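You operate a simulated robot arm through the tools that you are given. There is no shell and no other tool. Be economical: measure what you need, move in short steps, check, and stop when the job is done.

The job below is to be done with a simulated two-armed robot. You get a single attempt, and the scene is never put back.

## Task
Water the herbs whose soil is dry, then empty the jug into the sink.
Fine: till the soil is dark; no saucer floods; jug back. Set down upright: green jug.

Only the result counts: the job must be done as asked and must still hold three seconds after the hand-in. Knocking over, shifting, dropping, spilling or breaking anything else fails it.

## Robot
Two 6-joint arms with two-finger grippers on one trunk, on a base that drives. Base frame: it is fixed to the floor where the robot stands at the start and does not move with it; the origin is under the middle of the robot, x ahead of it, y to its left, z up. Units: cm, rad, N and s.
The left shoulder is at the start at [3, 17.8, 103.8], the right one opposite. With the tool pointing down near the work surface each hand reaches from about 38 to 84 cm from the robot's upright axis, wherever it stands, measured 20 degrees to its own side. Places, roughly: grey planter [-175, -100, 100]; teal planter [-175, -50, 100]; white planter [-175, -125, 100]. Payload 2.54 kg a hand.
The TCP of each hand is the grasp point between the finger pads, 3 cm short of the fingertips. In the tool frame z runs along the fingers and y along their closing line. The gripper opens to 11.6 cm. The gripper's body begins 9.5 cm behind the TCP.
Orientation is told as [roll, pitch, yaw] about the base's x, y, z axes, in that order, counted from this pose: with the fingers straight down and closing along the base's y, the tool's x points along the base's -x, its y along +y and its z along -z.

## Interface
- The arms move only by the tool drive_tool. It takes "left_motion", "right_motion" or both (then of equal length, played together; a hand with none holds still); each is a list of rows, each a list of 2 entries, a list of its own where there are three numbers: the shift along the base's x, y, z in cm, then the turn, a rotation vector about the base's x, y, z in rad. In form: [[[dx, dy, dz], [rx, ry, rz]], ...]. A call has 1 to 10 rows; each row shifts and turns the commanded pose from where the row before left it. "left_fingers" and "right_fingers" are, for a hand that has rows, the closure, from 0 (fully open) to 1 (shut), set as the call begins (left out, the last holds). Rows are played at 5 a second. More than 5 cm and 0.15 rad between two rows, or a gripper value outside its range, and nothing of the call is played. Where a pose cannot be reached the arm comes as near as it can. A force on the tool above 40 N (or 10 N above the force at the start of the call, whichever is more), or a blocked arm, ends the call early, and 0.2 s more pass. Each finger travels about 15.3 cm/s and halts on what it meets, pressing with about 27 N; the grip force reading is that of the motor and also rises with nothing between the fingers. The clock runs only during rows and for 0.2 s after the last one: add rows that do not move to give the fingers time. The reply holds the time, the measured pose of the TCP, the force on the tool along the base axes, the opening and the grip force, in the units named above and with some noise, with the torque about the TCP (base axes, N m) and any sound that the robot's microphone picked up, and new pictures: "views" is both (left out), scene, wrist or none (wrist: the cameras of the hands that moved).
- Cameras (640 x 400 px; columns grow to the right, rows downward): "scene" is now at [3.39, -3.58, 175.37]; the picture's right is [-0.49, -0.87, 0.00], its down [-0.70, 0.39, -0.60] and it looks along [0.52, -0.29, -0.80] (base axes); focal length 292 px, centre (320, 200). "left" rides on the left gripper at [6.9, 1.5, -12.2] in its tool frame; the picture's right is [-0.21, 0.98, 0.00], its down [-0.83, -0.18, -0.53] and it looks along [-0.52, -0.11, 0.85] (tool axes); focal length 251 px, centre (320, 200). "right" rides on the right gripper at [6.9, -1.5, -12.2] in its tool frame; the picture's right is [0.21, 0.98, 0.00], its down [-0.83, 0.18, -0.53] and it looks along [-0.52, 0.11, 0.85] (tool axes); focal length 251 px, centre (320, 200). There is no depth. A picture from a camera that has moved, and an enlarged one, comes with that camera's place and axes in the base frame and with its lens.
- slide_trunk(by): slides the trunk up (or, below 0, down) by that many cm; the arms and the scene camera ride with it, the base frame stays. It gives what a move gives, with no picture.
- roll_base(legs): drives the robot by 1 to 6 legs, each [ahead, left, turn to the left] in cm, cm and rad, along the robot's own axes; the way and the turn of a leg run together, so that a leg with both is an arc; at most 150 cm and 3.142 rad a leg. The arms and the cameras ride along, it lands a little off, and it stops where it bumps. It gives what a move gives, and a new picture of the scene camera.
- head_to(pan, tilt): turns the head with the scene camera to pan (to the left, within 2.496 rad either way) and tilt (down, from -0.506 to 1.204), counted from straight ahead of the robot. It gives what a move gives, and a new picture of the scene camera.
- enlarge(camera, box): a new picture of the part [left, top, right, bottom] of that camera's present view, enlarged. It takes no simulated time.
- sign_off(): hands the job in; it is judged then, once.

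Work in short steps. Places have to be worked out from the pictures, the camera data and where the tool is seen: move nearer, look again, correct. Check each grasp and each placing, and mend what went wrong. You have 120 turns and 260 pictures in all, those below and enlarged ones among them. Open the grippers and draw the arms clear of the work before you hand the job in, unless the task says otherwise; then end with one line.

The tools are called as a command line: name --argument value ..., lists and objects as JSON in quotes. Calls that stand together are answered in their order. drive_tool: Moves the arms, as the interface text tells. Its arguments: {"type":"object","properties":{"left_motion":{"type":"array"},"left_fingers":{"type":"number"},"right_motion":{"type":"array"},"right_fingers":{"type":"number"},"views":{"type":"string","enum":["both","scene","wrist","none"]}},"required":[]} The other tools are called the same way: slide_trunk (by) slides the trunk up or down; roll_base (legs) drives the base; head_to (pan, tilt) turns the head that bears the scene camera; enlarge (camera, box) takes an enlarged picture of a part of a camera's view; sign_off () hands the job in.

At the start:

```text
time: 0.0
left_eef_pos: [53.12, 1.85, 122.8]
left_orientation: [0.0, 0.0, 0.0]
left_wrist_force: [0.1, 0.4, 0.3]
left_moment: [0.0, 0.01, -0.01]
left_opening: 11.59
left_grasp_force: 0.0
right_eef_pos: [34.53, -47.14, 118.51]
right_orientation: [-0.001, 0.0, 0.001]
right_wrist_force: [-0.6, -1.1, -0.1]
right_moment: [0.02, 0.01, -0.01]
right_opening: 11.6
right_grasp_force: 0.1
trunk travel left (down, up): [-25.0, 29.0]
robot x, y, heading: [-0.03, -0.3, -0.0]
head pan, tilt: [-0.51, 0.925]
```

scene: 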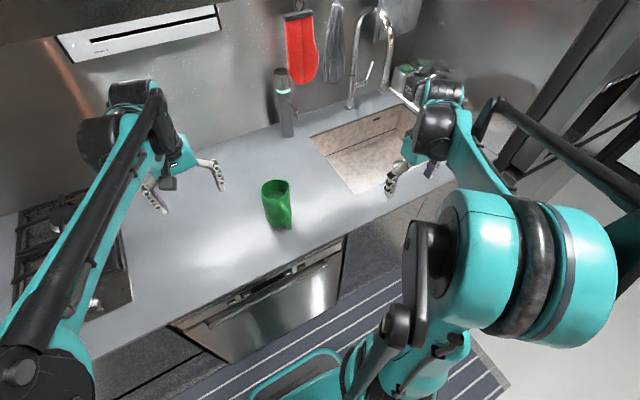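
right: 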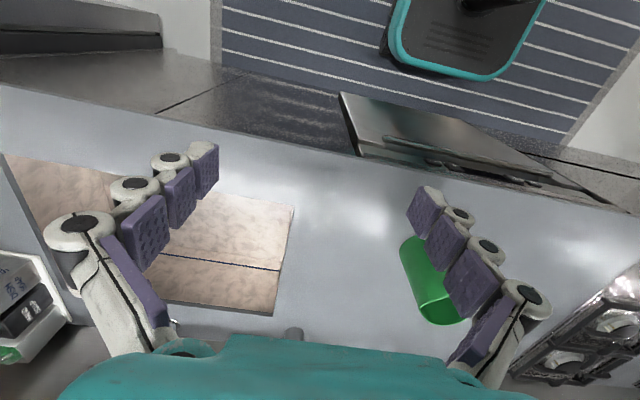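
left: 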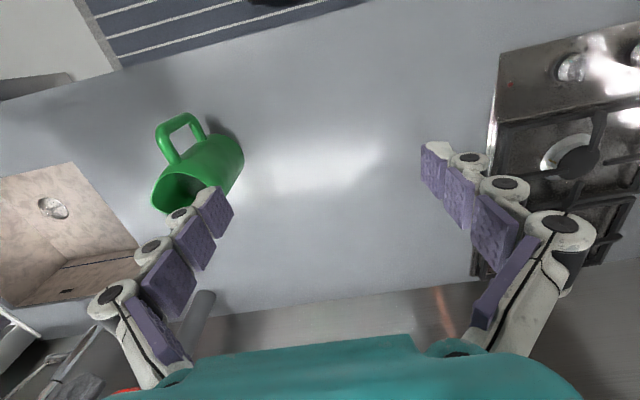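

I'll take a closer look at the jug and the sink area from the scene camera.

enlarge --camera "scene" --box '[220, 60, 460, 260]'

enlarge --camera "left" --box '[120, 80, 280, 230]'

```text
2.00 times, centred on (340, 160) of scene
camera zoom: at [3.39, -3.58, 175.37], right [-0.49, -0.87, 0.0], down [-0.7, 0.39, -0.6], along [0.52, -0.29, -0.8], focal length 584 px, centre (280, 280)
```

zoom: 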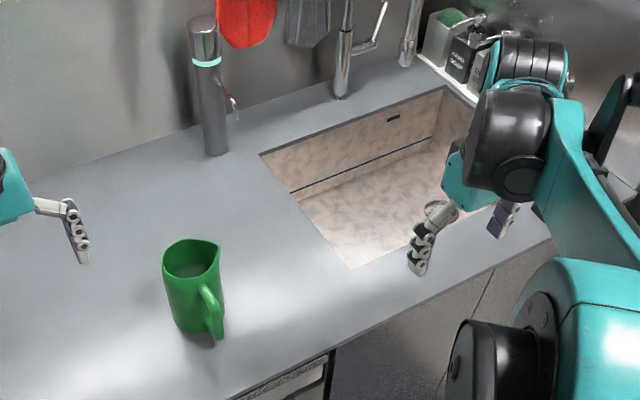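

```text
2.67 times, centred on (200, 155) of left
camera zoom: at [46.15, 3.3, 135.06], right [0.21, 0.98, 0.0], down [0.83, -0.18, 0.53], along [0.52, -0.11, -0.85], focal length 670 px, centre (640, 320)
```

zoom: 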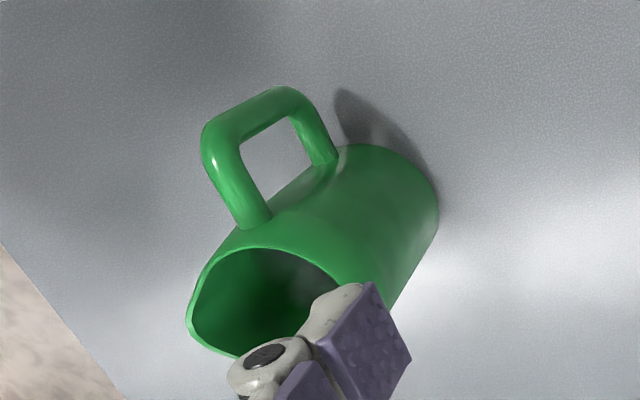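

Jug sits near (61,-18.5) on a counter at about z 84. I'll turn the head towards the planters behind me.

head_to --pan -2.49 --tilt 0.4

```text
time: 1.9
left_eef_pos: [53.12, 1.89, 122.76]
left_orientation: [-0.001, 0.0, 0.001]
left_wrist_force: [0.6, 0.6, -0.1]
left_moment: [0.01, -0.02, 0.04]
left_opening: 11.6
left_grasp_force: 0.1
right_eef_pos: [34.54, -47.04, 118.54]
right_orientation: [-0.002, 0.001, 0.0]
right_wrist_force: [0.1, 0.2, -0.3]
right_moment: [0.0, -0.04, 0.0]
right_opening: 11.6
right_grasp_force: 0.1
trunk travel left (down, up): [-25.0, 29.0]
robot x, y, heading: [0.02, -0.14, -0.0]
head pan, tilt: [-2.491, 0.4]
camera scene: at [-10.44, -5.58, 179.86], right [-0.61, 0.8, 0.0], down [0.31, 0.24, -0.92], along [-0.73, -0.56, -0.39], focal length 292 px, centre (320, 200)
```

scene: 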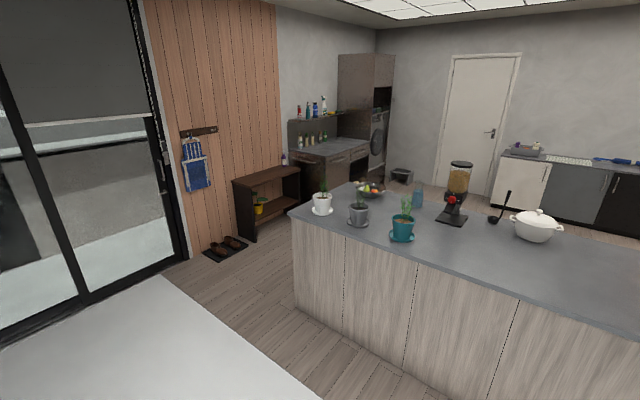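

enlarge --camera "scene" --box '[290, 160, 450, 260]'

```text
4.00 times, centred on (370, 210) of scene
camera zoom: at [-10.44, -5.58, 179.86], right [-0.61, 0.8, 0.0], down [0.31, 0.24, -0.92], along [-0.73, -0.56, -0.39], focal length 1169 px, centre (120, 160)
```

zoom: 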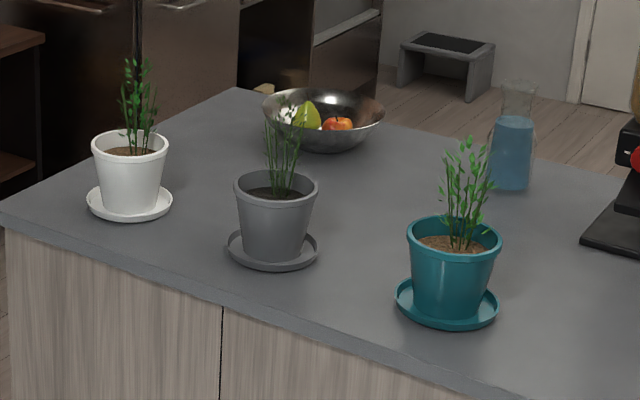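

Teal and white look dry and grey looks wet. Now I'll look straight into the jug to see whether it holds water.

head_to --pan -0.3 --tilt 0.95

enlarge --camera "scene" --box '[260, 120, 420, 220]'

```text
time: 4.0
left_eef_pos: [53.1, 1.76, 122.83]
left_orientation: [0.0, 0.0, -0.001]
left_wrist_force: [-0.8, 0.2, 0.6]
left_moment: [-0.02, 0.04, 0.01]
left_opening: 11.58
left_grasp_force: 0.2
right_eef_pos: [34.56, -47.02, 118.49]
right_orientation: [0.0, 0.0, 0.0]
right_wrist_force: [-0.5, -0.3, 0.4]
right_moment: [0.02, -0.01, 0.01]
right_opening: 11.58
right_grasp_force: 0.0
trunk travel left (down, up): [-25.0, 29.0]
robot x, y, heading: [-0.1, -0.33, 0.004]
head pan, tilt: [-0.3, 0.949]
camera scene: at [3.87, -2.12, 175.19], right [-0.3, -0.96, 0.0], down [-0.78, 0.24, -0.58], along [0.56, -0.17, -0.81], focal length 292 px, centre (320, 200)
```

scene: 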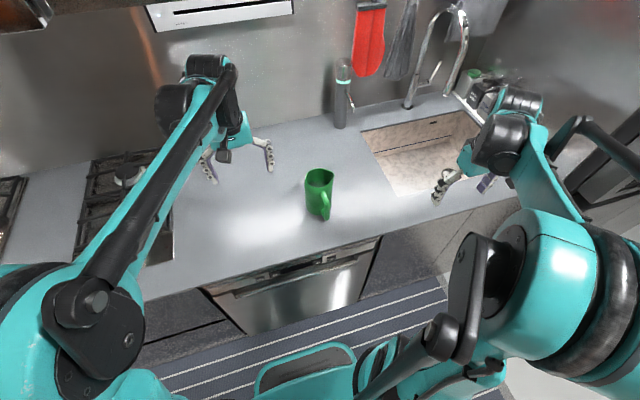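

```text
4.00 times, centred on (340, 170) of scene
camera zoom: at [3.87, -2.12, 175.19], right [-0.3, -0.96, 0.0], down [-0.78, 0.24, -0.58], along [0.56, -0.17, -0.81], focal length 1169 px, centre (240, 320)
```

zoom: 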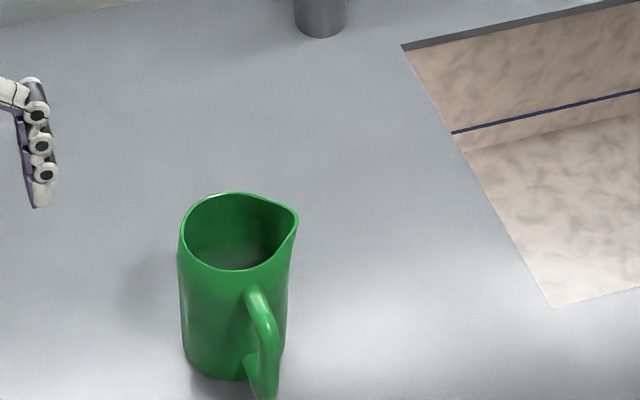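

The spout points to -y and the handle to the robot. I'll enlarge more to check for water inside and to measure.

enlarge --camera "scene" --box '[296, 160, 344, 225]'

enlarge --camera "right" --box '[370, 210, 500, 340]'

```text
6.15 times, centred on (320, 192) of scene
camera zoom: at [3.87, -2.12, 175.19], right [-0.3, -0.96, 0.0], down [-0.78, 0.24, -0.58], along [0.56, -0.17, -0.81], focal length 1798 px, centre (320, 246)
```

zoom: 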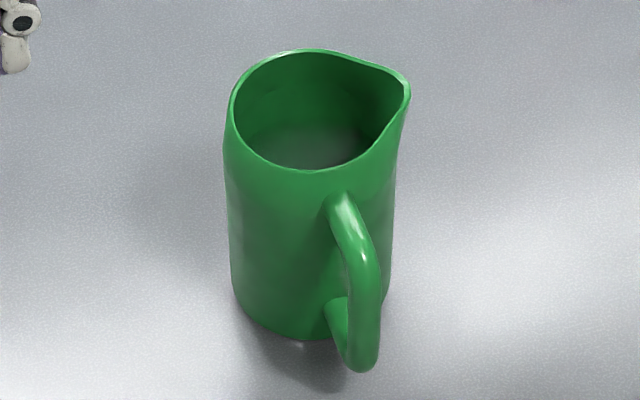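

```text
3.08 times, centred on (435, 275) of right
camera zoom: at [27.65, -48.7, 130.72], right [-0.21, 0.98, 0.0], down [0.83, 0.18, 0.53], along [0.52, 0.11, -0.85], focal length 774 px, centre (-34, -31)
```

zoom: 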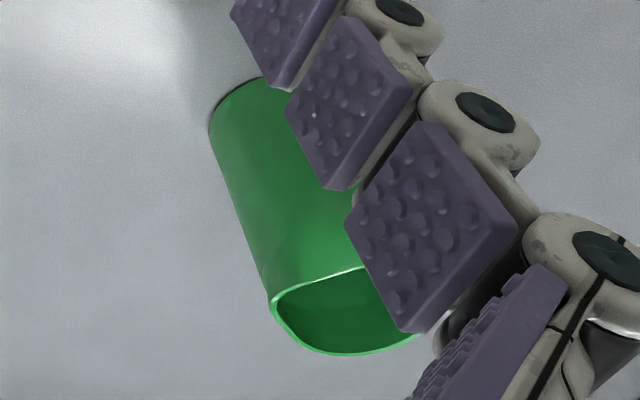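

The jug holds water, is about 15.5 tall and 4.8 in radius, with the base centre near (61,-19, 88). I'll bring the right hand behind and above it, pitched about 40° below horizontal, to grip the body with the handle between the fingers.

drive_tool --right_motion '[[[1, 4, 0], [0, -0.128, 0]], [[1, 4, 0], [0, -0.128, 0]], [[1, 4, 0], [0, -0.128, 0]], [[1, 4, -1], [0, -0.128, 0]], [[1, 4, -1], [0, -0.128, 0]], [[1, 4, -1], [0, -0.128, 0]], [[1, 4, -1], [0, -0.128, 0]]]' --right_fingers 0 --views "both"

```text
time: 5.6
left_eef_pos: [53.27, 1.83, 122.89]
left_orientation: [0.001, 0.0, -0.001]
left_wrist_force: [-0.7, 0.7, -0.2]
left_moment: [-0.01, 0.03, -0.01]
left_opening: 11.63
left_grasp_force: 0.0
right_eef_pos: [41.67, -19.05, 114.43]
right_orientation: [0.002, -0.897, -0.001]
right_wrist_force: [0.5, -0.2, 0.1]
right_moment: [0.0, 0.0, 0.03]
right_opening: 11.57
right_grasp_force: 0.0
trunk travel left (down, up): [-25.0, 29.0]
robot x, y, heading: [0.21, -0.09, 0.004]
head pan, tilt: [-0.3, 0.949]
camera scene: at [3.99, -2.13, 175.19], right [-0.3, -0.96, 0.0], down [-0.78, 0.24, -0.58], along [0.56, -0.17, -0.81], focal length 292 px, centre (320, 200)
camera right: at [27.82, -20.62, 116.73], right [-0.13, 0.98, -0.17], down [0.1, 0.18, 0.98], along [0.99, 0.11, -0.12], focal length 251 px, centre (320, 200)
```

scene: 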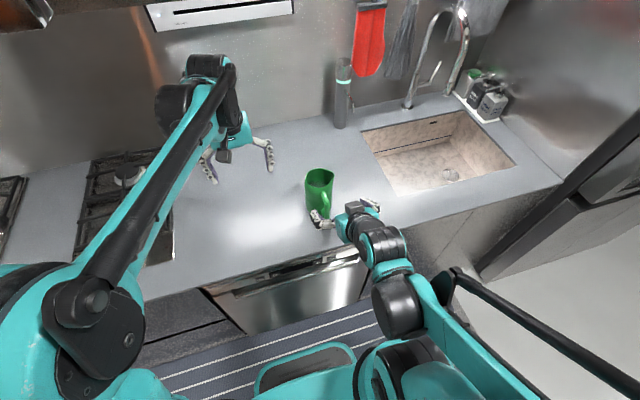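
right: 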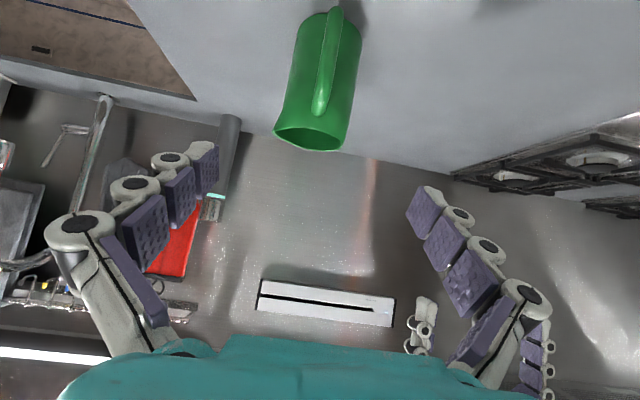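

enlarge --camera "right" --box '[240, 0, 400, 160]'

```text
2.50 times, centred on (320, 80) of right
camera zoom: at [27.82, -20.62, 116.73], right [-0.13, 0.98, -0.17], down [0.1, 0.18, 0.98], along [0.99, 0.11, -0.12], focal length 629 px, centre (320, 500)
```

zoom: 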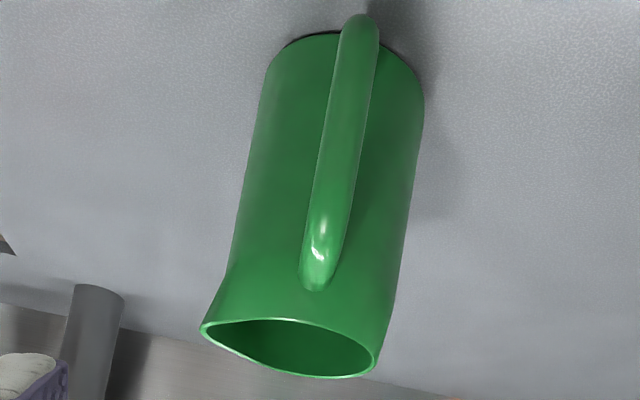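

Jug base centre works out to about (63.3,-19.5,86.5), with the rim at z≈103 and the handle reaching back to x≈52.7 below z≈101.5. I'll set the pitch to -0.8 and come in along the tool axis, stopping about 12 cm short to check.

drive_tool --right_motion '[[[4.1, -0.4, -0.7], [0, 0.1, 0]], [[3.3, 0, -3.2], [0, 0, 0]], [[3.3, 0, -3.2], [0, 0, 0]], [[1.0, 0, -1.0], [0, 0, 0]]]' --views "both"

```text
time: 6.6
left_eef_pos: [53.09, 1.77, 122.92]
left_orientation: [-0.001, 0.001, 0.0]
left_wrist_force: [0.0, -0.6, 0.4]
left_moment: [0.0, 0.04, 0.0]
left_opening: 11.59
left_grasp_force: 0.1
right_eef_pos: [53.19, -19.38, 106.37]
right_orientation: [-0.001, -0.796, 0.0]
right_wrist_force: [-0.1, -0.1, -0.5]
right_moment: [0.01, 0.02, 0.0]
right_opening: 11.59
right_grasp_force: 0.0
trunk travel left (down, up): [-25.0, 29.0]
robot x, y, heading: [0.17, 0.09, 0.001]
head pan, tilt: [-0.3, 0.949]
camera scene: at [3.81, -2.11, 175.19], right [-0.3, -0.96, 0.0], down [-0.78, 0.24, -0.58], along [0.56, -0.17, -0.81], focal length 292 px, centre (320, 200)
camera right: at [39.67, -21.05, 110.03], right [-0.15, 0.98, -0.15], down [0.2, 0.18, 0.96], along [0.97, 0.11, -0.22], focal length 251 px, centre (320, 200)
```

scene: 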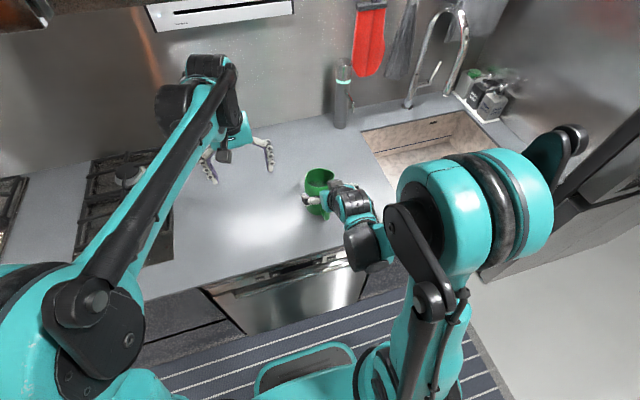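
right: 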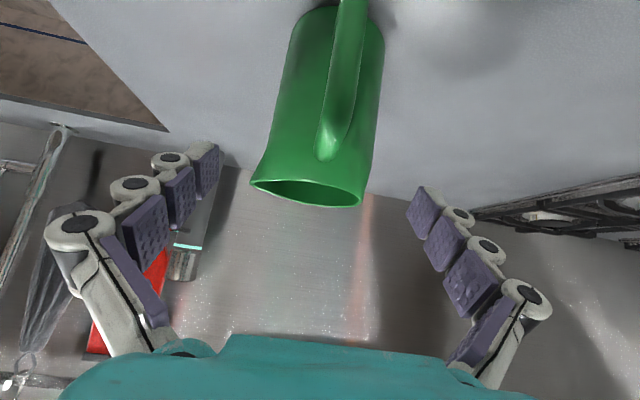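

Alignment in y is good (jug centre y≈-19.5, rim z≈104). I'll advance to the grip point.

drive_tool --right_motion '[[[3.2, 0, -2.9], [0, 0, 0]], [[3.2, -0.1, -2.9], [0, 0, 0]], [[3.0, 0, -2.8], [0, 0, 0]], [[0, 0, 0], [0, 0, 0]]]' --views "both"

enlarge --camera "scene" --box '[280, 140, 400, 240]'

```text
time: 7.4
left_eef_pos: [53.0, 1.97, 123.04]
left_orientation: [0.001, -0.003, 0.0]
left_wrist_force: [-0.2, -0.9, -0.9]
left_moment: [0.02, -0.02, -0.02]
left_opening: 11.59
left_grasp_force: 0.0
right_eef_pos: [62.14, -19.54, 98.47]
right_orientation: [0.001, -0.807, -0.002]
right_wrist_force: [-3.9, -0.3, 28.7]
right_moment: [0.09, 2.18, 0.05]
right_opening: 11.61
right_grasp_force: 0.1
trunk travel left (down, up): [-25.0, 29.0]
robot x, y, heading: [-0.05, 0.39, -0.005]
head pan, tilt: [-0.3, 0.949]
stopped in row 4 (right hand): the force on the tool passed its limit at 99 N (the readings are from after the stop); the commanded pose is now the measured one
camera scene: at [3.6, -2.03, 175.23], right [-0.3, -0.96, 0.0], down [-0.78, 0.24, -0.58], along [0.56, -0.17, -0.81], focal length 292 px, centre (320, 200)
camera right: at [48.57, -21.2, 101.98], right [-0.15, 0.98, -0.15], down [0.19, 0.18, 0.97], along [0.97, 0.11, -0.21], focal length 251 px, centre (320, 200)
```

scene: 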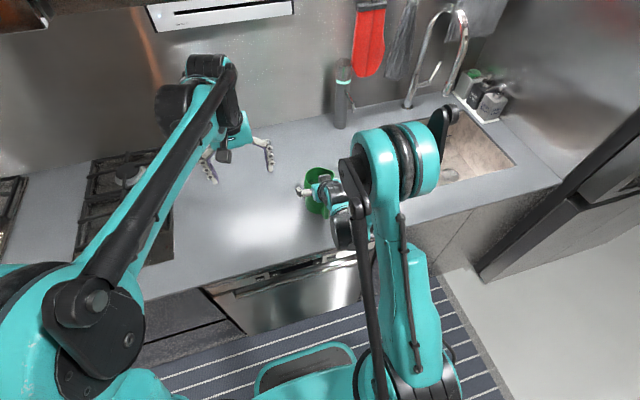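
right: 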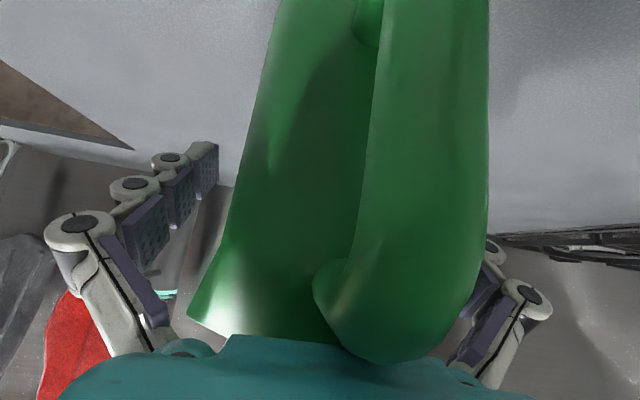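

```text
4.00 times, centred on (340, 190) of scene
camera zoom: at [3.6, -2.03, 175.23], right [-0.3, -0.96, 0.0], down [-0.78, 0.24, -0.58], along [0.56, -0.17, -0.81], focal length 1169 px, centre (240, 240)
```

zoom: 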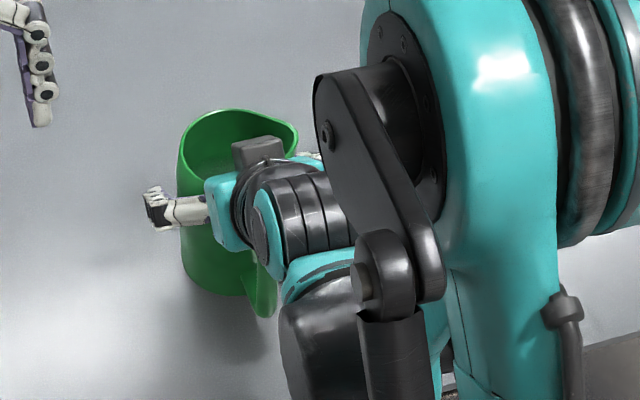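

The palm touched the top of the handle. I'll back off upward, make the tool steeper by 0.2, and look again.

drive_tool --right_motion '[[[-0.3, 0, 1.5], [0, 0, 0]], [[0.3, 0, 0], [0, 0.1, 0]], [[0.3, 0, 0], [0, 0.1, 0]], [[0, 0, 0], [0, 0, 0]]]' --views "wrist"

```text
time: 8.4
left_eef_pos: [53.11, 1.86, 122.82]
left_orientation: [0.0, 0.002, 0.0]
left_wrist_force: [-0.7, 0.0, -0.2]
left_moment: [0.0, -0.02, 0.02]
left_opening: 11.59
left_grasp_force: 0.2
right_eef_pos: [62.57, -19.62, 99.83]
right_orientation: [-0.001, -0.603, -0.002]
right_wrist_force: [0.2, 0.3, 0.0]
right_moment: [-0.01, 0.03, -0.01]
right_opening: 11.61
right_grasp_force: 0.1
trunk travel left (down, up): [-25.0, 29.0]
robot x, y, heading: [0.1, 0.2, -0.002]
head pan, tilt: [-0.3, 0.949]
camera right: at [50.03, -21.26, 105.98], right [-0.18, 0.98, -0.12], down [0.38, 0.18, 0.91], along [0.91, 0.11, -0.4], focal length 251 px, centre (320, 200)
```

right: 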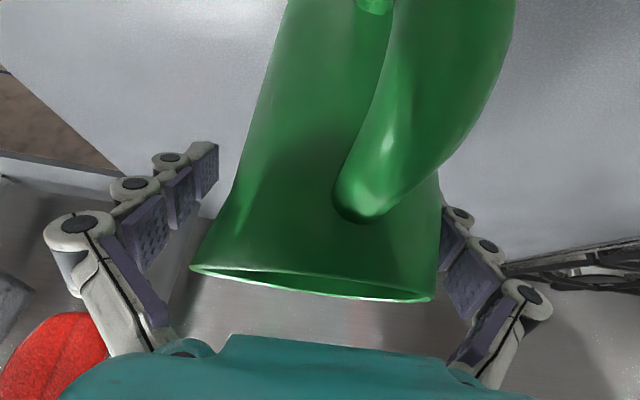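

The jug is still upright; its centre appears about 0.6 toward +y of the tool. I'll shift +y 0.6 and lower 1.9.

drive_tool --right_motion '[[[0.2, 0.6, 0], [0, 0, 0]], [[0, 0, -1.0], [0, 0, 0]], [[0, 0, -0.9], [0, 0, 0]], [[0, 0, 0], [0, 0, 0]]]' --views "wrist"

```text
time: 9.4
left_eef_pos: [53.03, 1.8, 122.81]
left_orientation: [0.001, 0.001, -0.001]
left_wrist_force: [1.1, 0.0, 0.2]
left_moment: [0.01, -0.01, 0.01]
left_opening: 11.58
left_grasp_force: 0.0
right_eef_pos: [62.85, -19.09, 97.89]
right_orientation: [-0.001, -0.603, -0.003]
right_wrist_force: [-0.1, 0.0, -0.2]
right_moment: [0.0, 0.0, -0.02]
right_opening: 11.6
right_grasp_force: 0.1
trunk travel left (down, up): [-25.0, 29.0]
robot x, y, heading: [0.24, 0.12, -0.001]
head pan, tilt: [-0.3, 0.949]
camera right: at [50.23, -20.66, 103.98], right [-0.18, 0.98, -0.12], down [0.38, 0.18, 0.91], along [0.91, 0.11, -0.4], focal length 251 px, centre (320, 200)
```

right: 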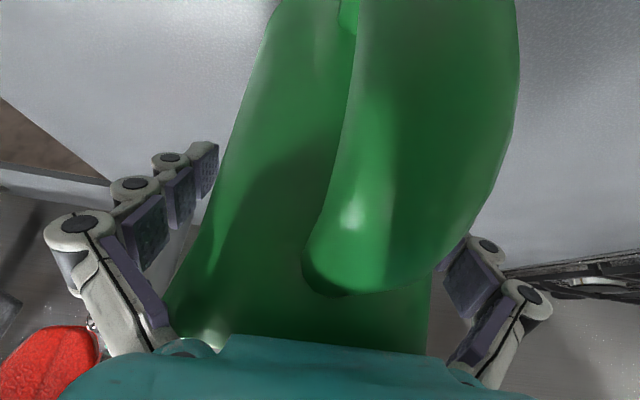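

No contact. Closing the right fingers now.

drive_tool --right_motion '[[[0, 0, 0], [0, 0, 0]], [[0, 0, 0], [0, 0, 0]], [[0, 0, 0], [0, 0, 0]], [[0, 0, 0], [0, 0, 0]]]' --right_fingers 1 --views "both"

```text
time: 10.4
left_eef_pos: [53.05, 1.82, 122.92]
left_orientation: [0.0, -0.002, 0.0]
left_wrist_force: [-0.1, 0.3, -0.4]
left_moment: [-0.03, 0.0, -0.03]
left_opening: 11.6
left_grasp_force: 0.1
right_eef_pos: [62.62, -19.02, 97.87]
right_orientation: [-0.001, -0.604, -0.003]
right_wrist_force: [2.5, -5.3, 32.2]
right_moment: [0.03, 0.79, 0.15]
right_opening: 9.19
right_grasp_force: 26.6
trunk travel left (down, up): [-25.0, 29.0]
robot x, y, heading: [-0.03, -0.28, 0.0]
head pan, tilt: [-0.3, 0.949]
camera scene: at [3.57, -2.1, 175.22], right [-0.3, -0.96, 0.0], down [-0.78, 0.24, -0.58], along [0.56, -0.17, -0.81], focal length 292 px, centre (320, 200)
camera right: at [50.09, -20.67, 104.12], right [-0.17, 0.98, -0.12], down [0.38, 0.18, 0.91], along [0.91, 0.11, -0.4], focal length 251 px, centre (320, 200)
```

scene: 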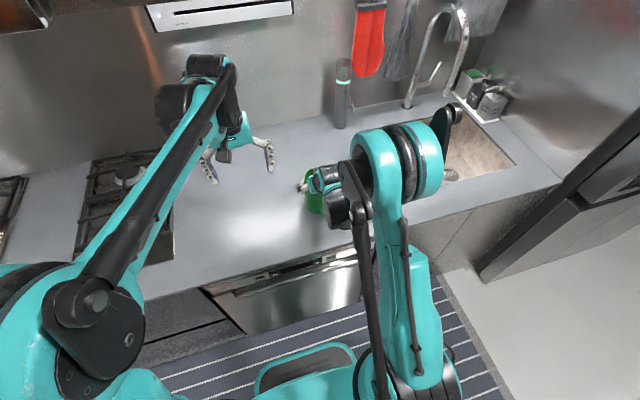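
right: 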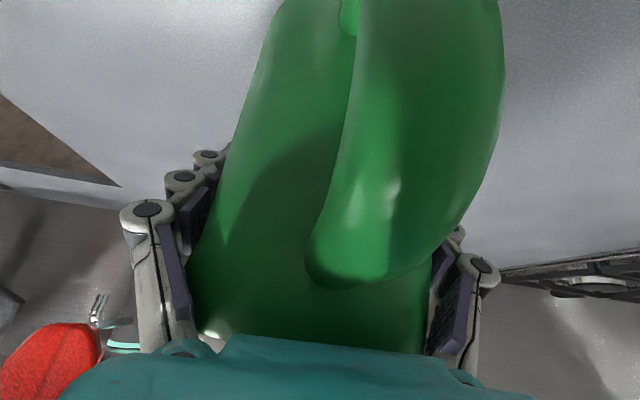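

Held at 9.2 cm with about 27 N of grip. I'll lift slowly and watch the load.

drive_tool --right_motion '[[[0, 0, 0.5], [0, 0, 0]], [[0, 0, 0.5], [0, 0, 0]], [[0, 0, 1], [0, 0, 0]], [[0, 0, 1], [0, 0, 0]], [[0, 0, 0], [0, 0, 0]]]' --views "both"

```text
time: 11.6
left_eef_pos: [53.18, 1.89, 122.7]
left_orientation: [0.0, 0.0, 0.001]
left_wrist_force: [0.2, 0.7, 1.2]
left_moment: [0.04, 0.01, -0.03]
left_opening: 11.61
left_grasp_force: 0.1
right_eef_pos: [62.79, -19.05, 100.92]
right_orientation: [-0.001, -0.602, -0.001]
right_wrist_force: [-0.4, 0.0, -5.8]
right_moment: [-0.03, -0.12, -0.01]
right_opening: 8.92
right_grasp_force: 27.1
trunk travel left (down, up): [-25.0, 29.0]
robot x, y, heading: [0.14, 0.27, 0.004]
head pan, tilt: [-0.3, 0.949]
camera scene: at [3.98, -2.14, 175.18], right [-0.3, -0.96, 0.0], down [-0.78, 0.24, -0.58], along [0.56, -0.17, -0.81], focal length 292 px, centre (320, 200)
camera right: at [50.29, -20.67, 106.99], right [-0.18, 0.98, -0.12], down [0.38, 0.18, 0.91], along [0.91, 0.11, -0.4], focal length 251 px, centre (320, 200)
```

scene: 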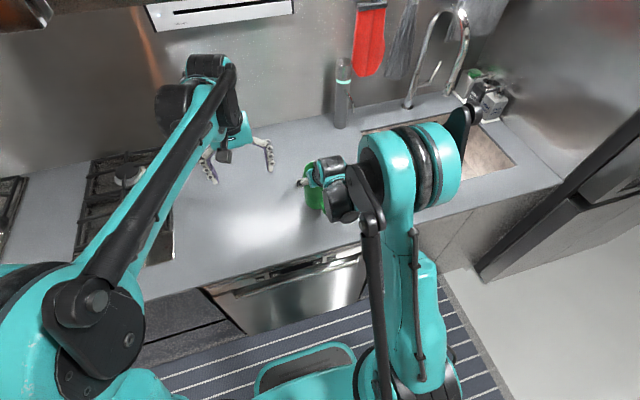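
right: 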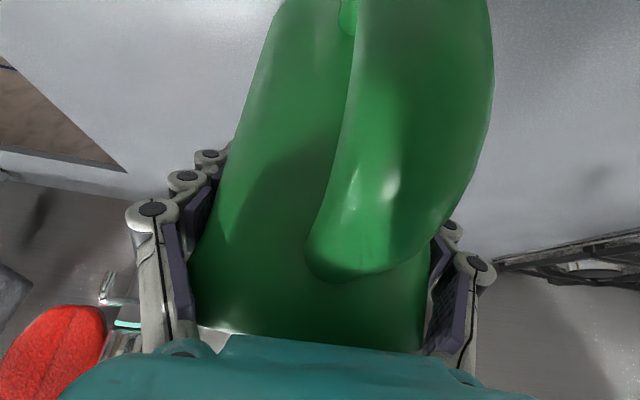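

Weight is about 0.6 kg and the grip is steady. I'll raise both hands (the left one also out of the way) before driving.

drive_tool --right_motion '[[[-0.3, 0, 1.4], [0, 0, 0]], [[-0.5, 0, 1.4], [0, 0, 0]], [[-0.5, 0, 1.4], [0, 0, 0]], [[-0.5, 0, 1.4], [0, 0, 0]], [[-0.5, 0, 1.4], [0, 0, 0]], [[-0.5, 0, 1.4], [0, 0, 0]], [[-0.5, 0, 1.4], [0, 0, 0]], [[-0.5, 0, 1.4], [0, 0, 0]], [[-0.5, 0, 1.4], [0, 0, 0]], [[-0.3, 0, 1.4], [0, 0, 0]]]' --left_motion '[[[-1, 2, 1.5], [0, 0, 0]], [[-1, 2, 1.5], [0, 0, 0]], [[-1, 2, 1.5], [0, 0, 0]], [[-1, 2, 1.5], [0, 0, 0]], [[-1, 2, 1.5], [0, 0, 0]], [[-1, 2, 1.5], [0, 0, 0]], [[-1, 2, 1.5], [0, 0, 0]], [[-1, 2, 1.5], [0, 0, 0]], [[-1, 2, 1.5], [0, 0, 0]], [[-1, 2, 1.5], [0, 0, 0]]]' --views "wrist"

```text
time: 13.8
left_eef_pos: [43.0, 21.95, 137.84]
left_orientation: [0.001, 0.001, 0.001]
left_wrist_force: [-0.8, -0.1, 0.0]
left_moment: [-0.03, 0.01, 0.02]
left_opening: 11.61
left_grasp_force: 0.0
right_eef_pos: [58.15, -18.96, 114.79]
right_orientation: [-0.001, -0.603, -0.003]
right_wrist_force: [0.3, 0.4, -6.1]
right_moment: [0.01, -0.11, 0.01]
right_opening: 8.93
right_grasp_force: 27.4
trunk travel left (down, up): [-25.0, 29.0]
robot x, y, heading: [0.07, -0.02, 0.001]
head pan, tilt: [-0.3, 0.949]
camera right: at [45.59, -20.64, 121.11], right [-0.18, 0.98, -0.12], down [0.38, 0.18, 0.91], along [0.91, 0.11, -0.4], focal length 251 px, centre (320, 200)
camera left: at [36.1, 23.35, 150.06], right [0.22, 0.98, 0.0], down [0.83, -0.18, 0.53], along [0.52, -0.12, -0.85], focal length 251 px, centre (320, 200)
```

right: 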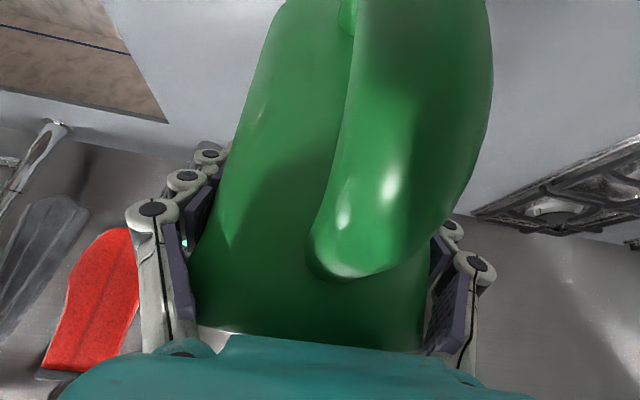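
left: 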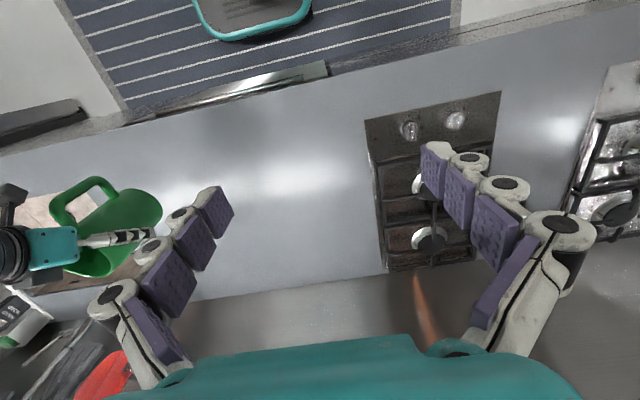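

Holding well. From the island picture the pots sit at about x=-169, with teal y≈-62, grey ≈-94 and white ≈-124, and the island front edge at x≈-151. I'll back up, turn round and sidestep to line up with the teal pot, staying short of the island.

roll_base --legs '[[-55, 0, 0], [0, 0, 1.5708], [0, 0, 1.5708], [0, 85, 0]]'

head_to --pan 0 --tilt 0.65

```text
time: 28.7
left_eef_pos: [-100.32, -105.86, 137.78]
left_orientation: [0.0, 0.001, 3.121]
left_wrist_force: [0.8, -0.2, 0.9]
left_moment: [0.0, -0.01, 0.02]
left_opening: 11.62
left_grasp_force: 0.0
right_eef_pos: [-114.65, -64.54, 114.87]
right_orientation: [-0.001, -0.601, 3.118]
right_wrist_force: [-0.7, -0.4, -6.8]
right_moment: [0.04, 0.12, 0.0]
right_opening: 8.94
right_grasp_force: 27.0
trunk travel left (down, up): [-25.0, 29.0]
robot x, y, heading: [-56.83, -84.81, 3.119]
head pan, tilt: [-0.3, 0.949]
camera scene: at [-60.85, -82.59, 175.19], right [0.32, 0.95, 0.0], down [0.77, -0.26, -0.58], along [-0.55, 0.18, -0.81], focal length 292 px, centre (320, 200)
```

scene: 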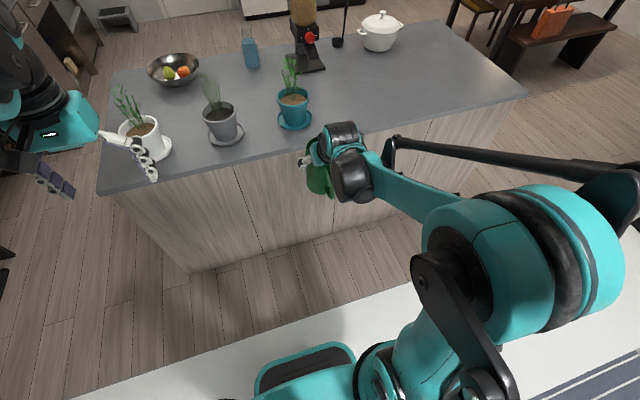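

```text
time: 29.5
left_eef_pos: [-100.29, -105.85, 137.73]
left_orientation: [0.0, -0.002, 3.12]
left_wrist_force: [-0.2, 0.1, -0.3]
left_moment: [-0.01, -0.02, 0.0]
left_opening: 11.59
left_grasp_force: 0.1
right_eef_pos: [-114.65, -64.72, 114.89]
right_orientation: [-0.001, -0.602, 3.119]
right_wrist_force: [-0.6, 0.7, -6.1]
right_moment: [-0.02, 0.17, -0.01]
right_opening: 8.92
right_grasp_force: 27.2
trunk travel left (down, up): [-25.0, 29.0]
robot x, y, heading: [-56.84, -84.76, 3.117]
head pan, tilt: [0.0, 0.649]
camera scene: at [-62.62, -84.62, 177.59], right [0.02, 1.0, 0.0], down [0.61, -0.01, -0.8], along [-0.8, 0.02, -0.61], focal length 292 px, centre (320, 200)
```

scene: 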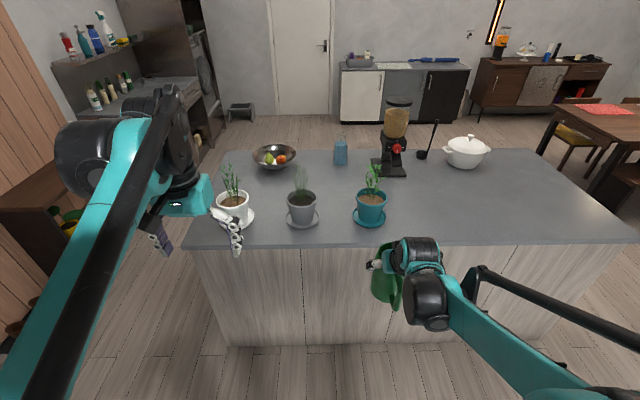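

Now close-ups of the pots from here for soil colour and geometry.

enlarge --camera "scene" --box '[270, 150, 410, 250]'

enlarge --camera "scene" --box '[190, 150, 330, 250]'

```text
4.00 times, centred on (340, 200) of scene
camera zoom: at [-62.62, -84.62, 177.59], right [0.02, 1.0, 0.0], down [0.61, -0.01, -0.8], along [-0.8, 0.02, -0.61], focal length 1169 px, centre (240, 200)
```

zoom: 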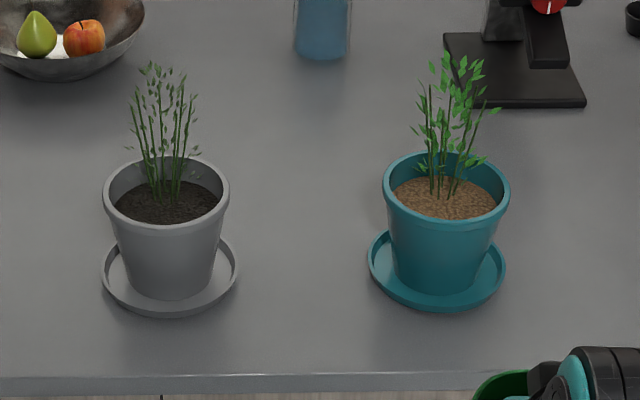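

```text
4.00 times, centred on (260, 200) of scene
camera zoom: at [-62.62, -84.62, 177.59], right [0.02, 1.0, 0.0], down [0.61, -0.01, -0.8], along [-0.8, 0.02, -0.61], focal length 1169 px, centre (560, 200)
```

zoom: 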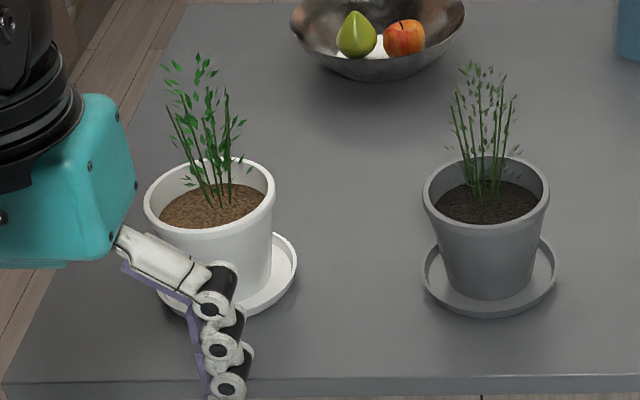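

Teal and white are confirmed dry and grey wet. The teal pot is centred near (-167,-59.5) with its rim at z≈99.5. I'll sidestep left a little and roll ahead, so the jug ends up beside the pot on its -y side.

roll_base --legs '[[0, 9.5, 0.02], [44, 0, 0]]'

enlarge --camera "scene" --box '[280, 120, 480, 260]'

```text
time: 32.9
left_eef_pos: [-144.14, -116.2, 137.8]
left_orientation: [0.001, 0.0, 3.14]
left_wrist_force: [-0.9, 0.3, 0.1]
left_moment: [0.0, -0.01, 0.01]
left_opening: 11.59
left_grasp_force: 0.1
right_eef_pos: [-159.13, -75.31, 114.92]
right_orientation: [0.0, -0.602, 3.14]
right_wrist_force: [-0.4, 0.2, -7.5]
right_moment: [-0.03, 0.15, 0.0]
right_opening: 8.93
right_grasp_force: 26.8
trunk travel left (down, up): [-25.0, 29.0]
robot x, y, heading: [-100.4, -94.27, 3.141]
head pan, tilt: [0.0, 0.649]
camera scene: at [-106.82, -94.3, 177.6], right [0.0, 1.0, 0.0], down [0.61, 0.0, -0.8], along [-0.8, 0.0, -0.61], focal length 292 px, centre (320, 200)
```

scene: 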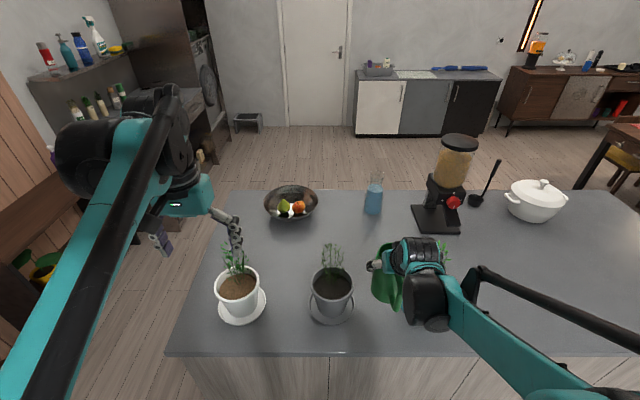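

```text
2.86 times, centred on (380, 190) of scene
camera zoom: at [-106.82, -94.3, 177.6], right [0.0, 1.0, 0.0], down [0.61, 0.0, -0.8], along [-0.8, 0.0, -0.61], focal length 835 px, centre (149, 229)
```

zoom: 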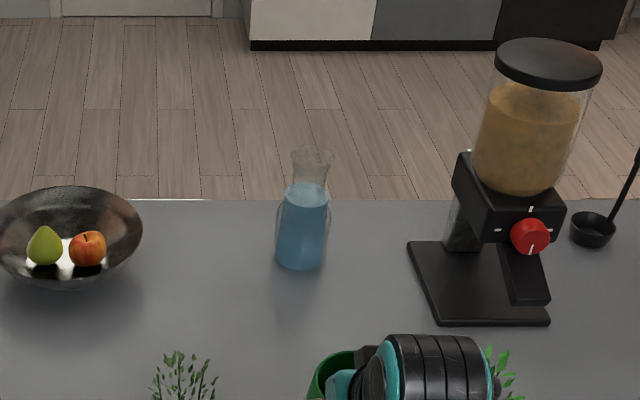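

The right arm hides the teal pot from the head, so I'll yaw the left hand to use its camera as a side view.

drive_tool --left_motion '[[[-0.5, 1, 1], [0, 0, -0.145]], [[-0.5, 1, 1], [0, 0, -0.145]], [[-0.5, 1, 1], [0, 0, -0.145]], [[-0.5, 1, 1], [0, 0, -0.145]], [[-0.5, 1, 1], [0, 0, -0.145]], [[-0.5, 1, 1], [0, 0, -0.145]], [[-0.5, 1, 1], [0, 0, -0.145]]]' --views "both"

```text
time: 34.5
left_eef_pos: [-147.61, -109.17, 144.77]
left_orientation: [0.001, 0.001, 2.122]
left_wrist_force: [0.5, 0.5, 0.1]
left_moment: [-0.04, -0.05, -0.01]
left_opening: 11.61
left_grasp_force: 0.2
right_eef_pos: [-159.15, -75.34, 114.85]
right_orientation: [0.002, -0.603, 3.14]
right_wrist_force: [-0.8, 0.1, -6.8]
right_moment: [0.01, 0.11, 0.02]
right_opening: 8.91
right_grasp_force: 26.9
trunk travel left (down, up): [-25.0, 29.0]
robot x, y, heading: [-100.69, -94.0, 3.139]
head pan, tilt: [0.0, 0.649]
camera scene: at [-106.8, -94.25, 177.6], right [0.0, 1.0, 0.0], down [0.61, 0.0, -0.8], along [-0.8, 0.0, -0.61], focal length 292 px, centre (320, 200)
camera left: at [-145.38, -115.84, 157.04], right [-0.94, -0.33, 0.0], down [-0.28, 0.8, 0.53], along [-0.18, 0.5, -0.85], focal length 251 px, centre (320, 200)
```

scene: 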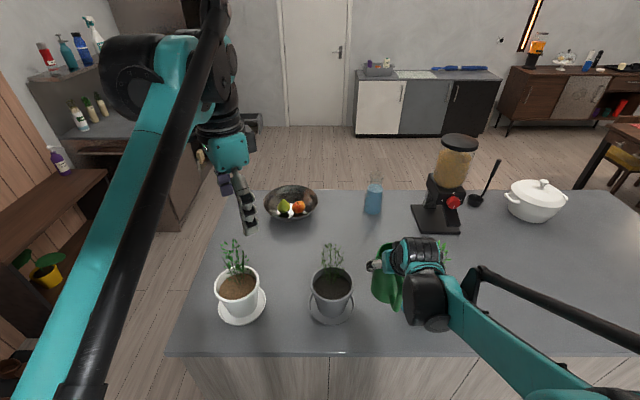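
left: 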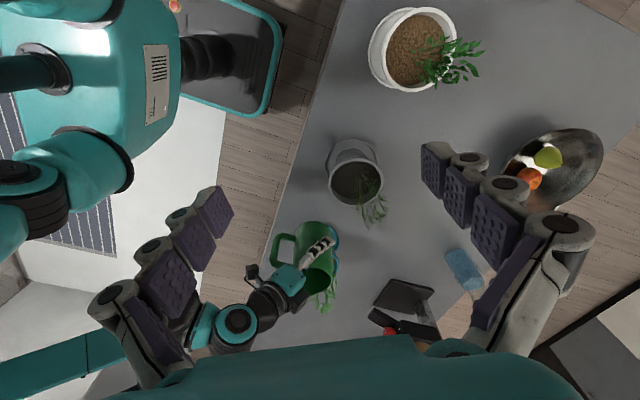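

White is near (-164.5,-121), grey (-164.5,-90.5) and teal (-165,-59.2). I'll pre-tilt the jug by 0.5 rad while still beside the pot and move the left camera nearer for a better view.

drive_tool --right_motion '[[[-0.6, 0, 0], [-0.1, 0, 0]], [[-0.6, 0, 0], [-0.1, 0, 0]], [[-0.6, 0, 0], [-0.1, 0, 0]], [[-0.6, 0, 0], [-0.1, 0, 0]], [[-0.5, 0, 0], [-0.1, 0, 0]], [[0, 0, 0], [0, 0, 0]]]' --left_motion '[[[-2, 1.5, 1], [0, 0, 0]], [[-2, 1.5, 1], [0, 0, 0]], [[-2, 1.5, 1], [0, 0, 0]], [[-2, 1.5, 1], [0, 0, 0]], [[-2, 1.5, 1], [0, 0, 0]], [[-2, 1, 0], [0, 0, 0]]]' --views "both"

```text
time: 35.9
left_eef_pos: [-156.86, -102.24, 147.7]
left_orientation: [-0.002, 0.003, 2.125]
left_wrist_force: [-0.5, 0.1, -0.5]
left_moment: [0.04, -0.05, 0.01]
left_opening: 11.6
left_grasp_force: 0.0
left hand out of reach, approached as far as the arm can: row 5, 6
right_eef_pos: [-162.12, -75.38, 114.76]
right_orientation: [0.586, -0.517, 2.821]
right_wrist_force: [-0.1, 0.2, -6.7]
right_moment: [0.02, 0.13, 0.02]
right_opening: 8.95
right_grasp_force: 26.9
trunk travel left (down, up): [-25.0, 29.0]
robot x, y, heading: [-101.02, -94.41, 3.143]
head pan, tilt: [0.0, 0.649]
camera scene: at [-106.99, -94.22, 177.59], right [0.0, 1.0, 0.0], down [0.61, 0.0, -0.8], along [-0.8, 0.0, -0.61], focal length 292 px, centre (320, 200)
camera right: at [-149.58, -71.17, 119.53], right [0.17, -0.92, 0.36], down [-0.38, 0.28, 0.88], along [-0.91, -0.29, -0.3], focal length 251 px, centre (320, 200)
camera left: at [-154.7, -108.96, 159.87], right [-0.94, -0.33, 0.0], down [-0.28, 0.8, 0.53], along [-0.18, 0.5, -0.85], focal length 251 px, centre (320, 200)
```

scene: 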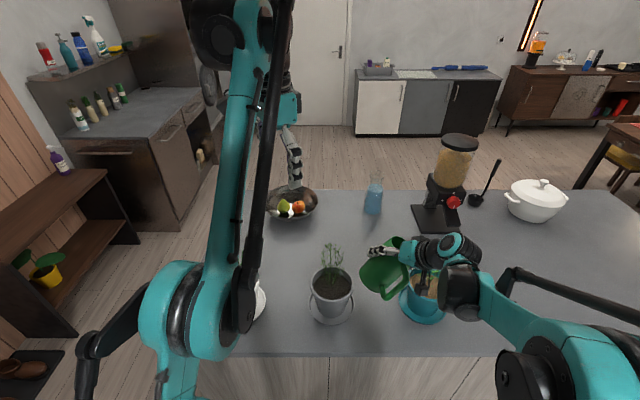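
right: 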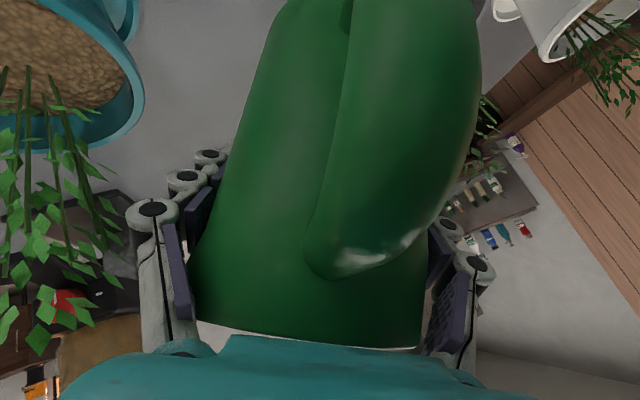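
left: 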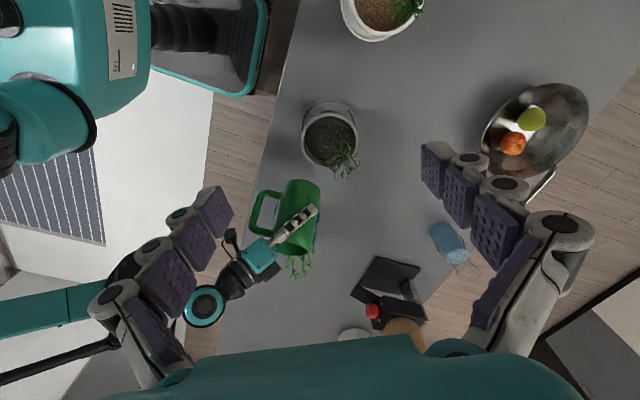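

enlarge --camera "scene" --box '[340, 210, 500, 330]'

enlarge --camera "left" --box '[220, 160, 360, 300]'

```text
3.33 times, centred on (420, 270) of scene
camera zoom: at [-106.99, -94.22, 177.59], right [0.0, 1.0, 0.0], down [0.61, 0.0, -0.8], along [-0.8, 0.0, -0.61], focal length 974 px, centre (-13, -33)
```

zoom: 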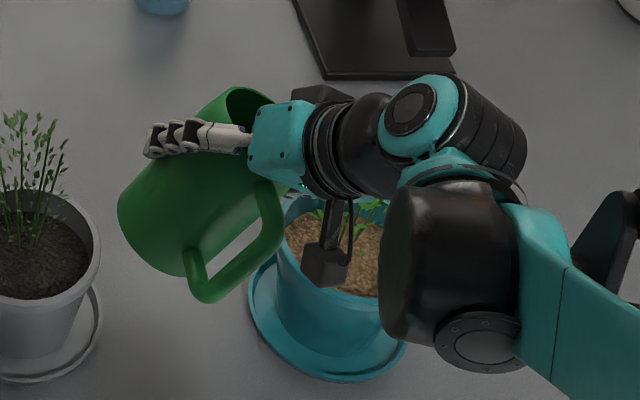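

```text
2.86 times, centred on (290, 230) of left
camera zoom: at [-154.7, -108.96, 159.87], right [-0.94, -0.33, 0.0], down [-0.28, 0.8, 0.53], along [-0.18, 0.5, -0.85], focal length 718 px, centre (406, 114)
```

zoom: 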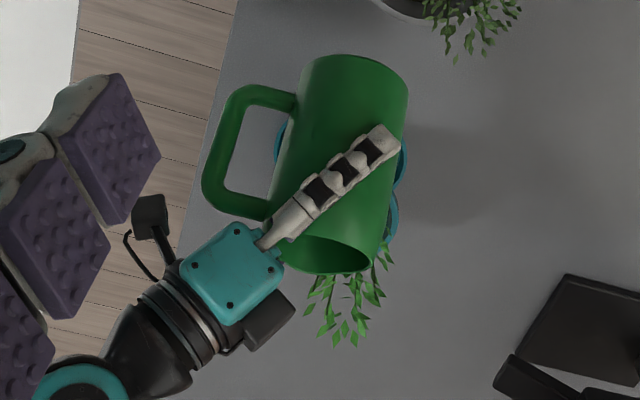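

The wrist camera sees the teal soil well. The foliage is tall (up to about z 117), so I'll aim the spout at the near/left part of the pot, about (-161,-63), and tilt further to 0.9 rad.

drive_tool --right_motion '[[[0.4, 0.9, -0.4], [-0.1, 0, 0]], [[0.4, 0.9, -0.4], [-0.1, 0, 0]], [[0.4, 0.9, -0.4], [-0.1, 0, 0]], [[0.3, 0.9, -0.4], [-0.1, 0, 0]], [[0, 0, 0], [0, 0, 0]]]' --views "both"

enlarge --camera "scene" --box '[340, 210, 500, 330]'

enlarge --camera "left" --box '[220, 160, 360, 300]'

```text
time: 37.1
left_eef_pos: [-156.78, -102.41, 147.8]
left_orientation: [0.0, -0.001, 2.126]
left_wrist_force: [-1.0, 0.8, 0.5]
left_moment: [0.01, 0.01, 0.03]
left_opening: 11.6
left_grasp_force: 0.1
right_eef_pos: [-160.48, -71.85, 113.37]
right_orientation: [0.991, -0.358, 2.646]
right_wrist_force: [0.3, 0.0, -6.5]
right_moment: [0.09, 0.11, -0.01]
right_opening: 8.95
right_grasp_force: 27.2
trunk travel left (down, up): [-25.0, 29.0]
robot x, y, heading: [-100.83, -94.37, 3.14]
head pan, tilt: [0.0, 0.649]
camera scene: at [-106.7, -94.4, 177.6], right [0.0, 1.0, 0.0], down [0.6, 0.0, -0.8], along [-0.8, 0.0, -0.6], focal length 292 px, centre (320, 200)
camera right: at [-147.85, -66.21, 115.98], right [0.17, -0.7, 0.69], down [-0.38, 0.6, 0.71], along [-0.91, -0.38, -0.16], focal length 251 px, centre (320, 200)
```

scene: 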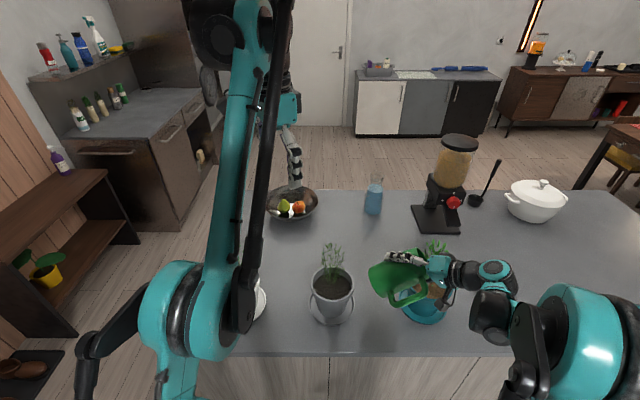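
right: 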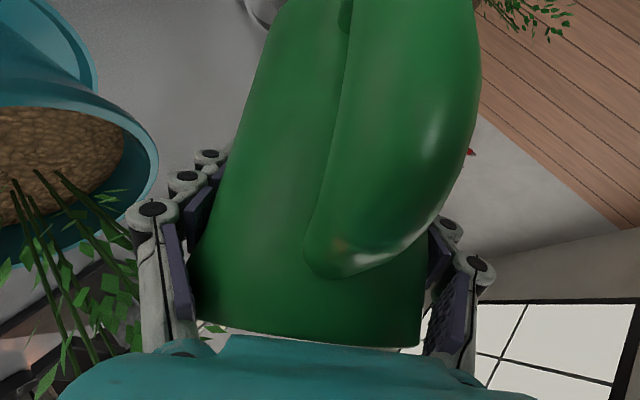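

```text
3.33 times, centred on (420, 270) of scene
camera zoom: at [-106.7, -94.4, 177.6], right [0.0, 1.0, 0.0], down [0.6, 0.0, -0.8], along [-0.8, 0.0, -0.6], focal length 974 px, centre (-13, -33)
```

zoom: 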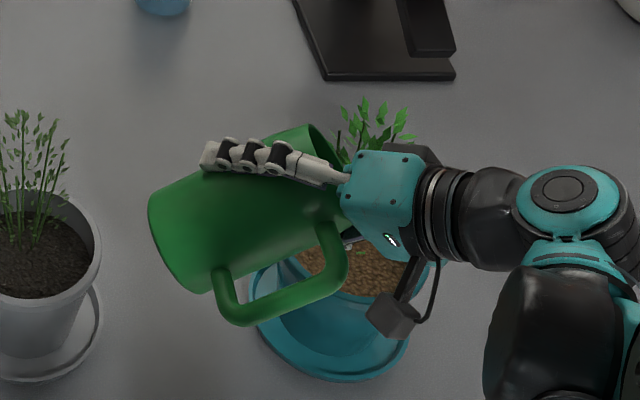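

```text
2.86 times, centred on (290, 230) of left
camera zoom: at [-154.42, -109.14, 159.97], right [-0.94, -0.33, 0.0], down [-0.28, 0.8, 0.53], along [-0.18, 0.5, -0.85], focal length 718 px, centre (406, 114)
```

zoom: 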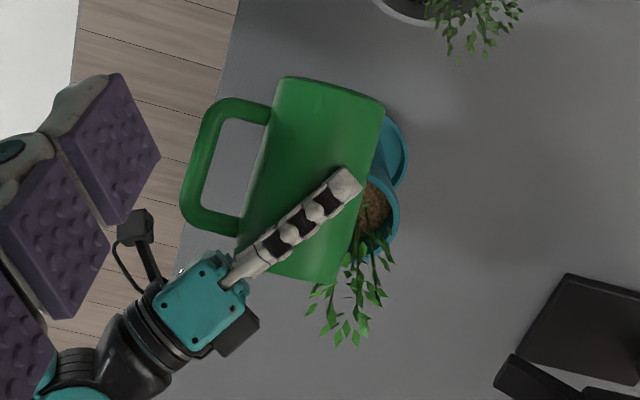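

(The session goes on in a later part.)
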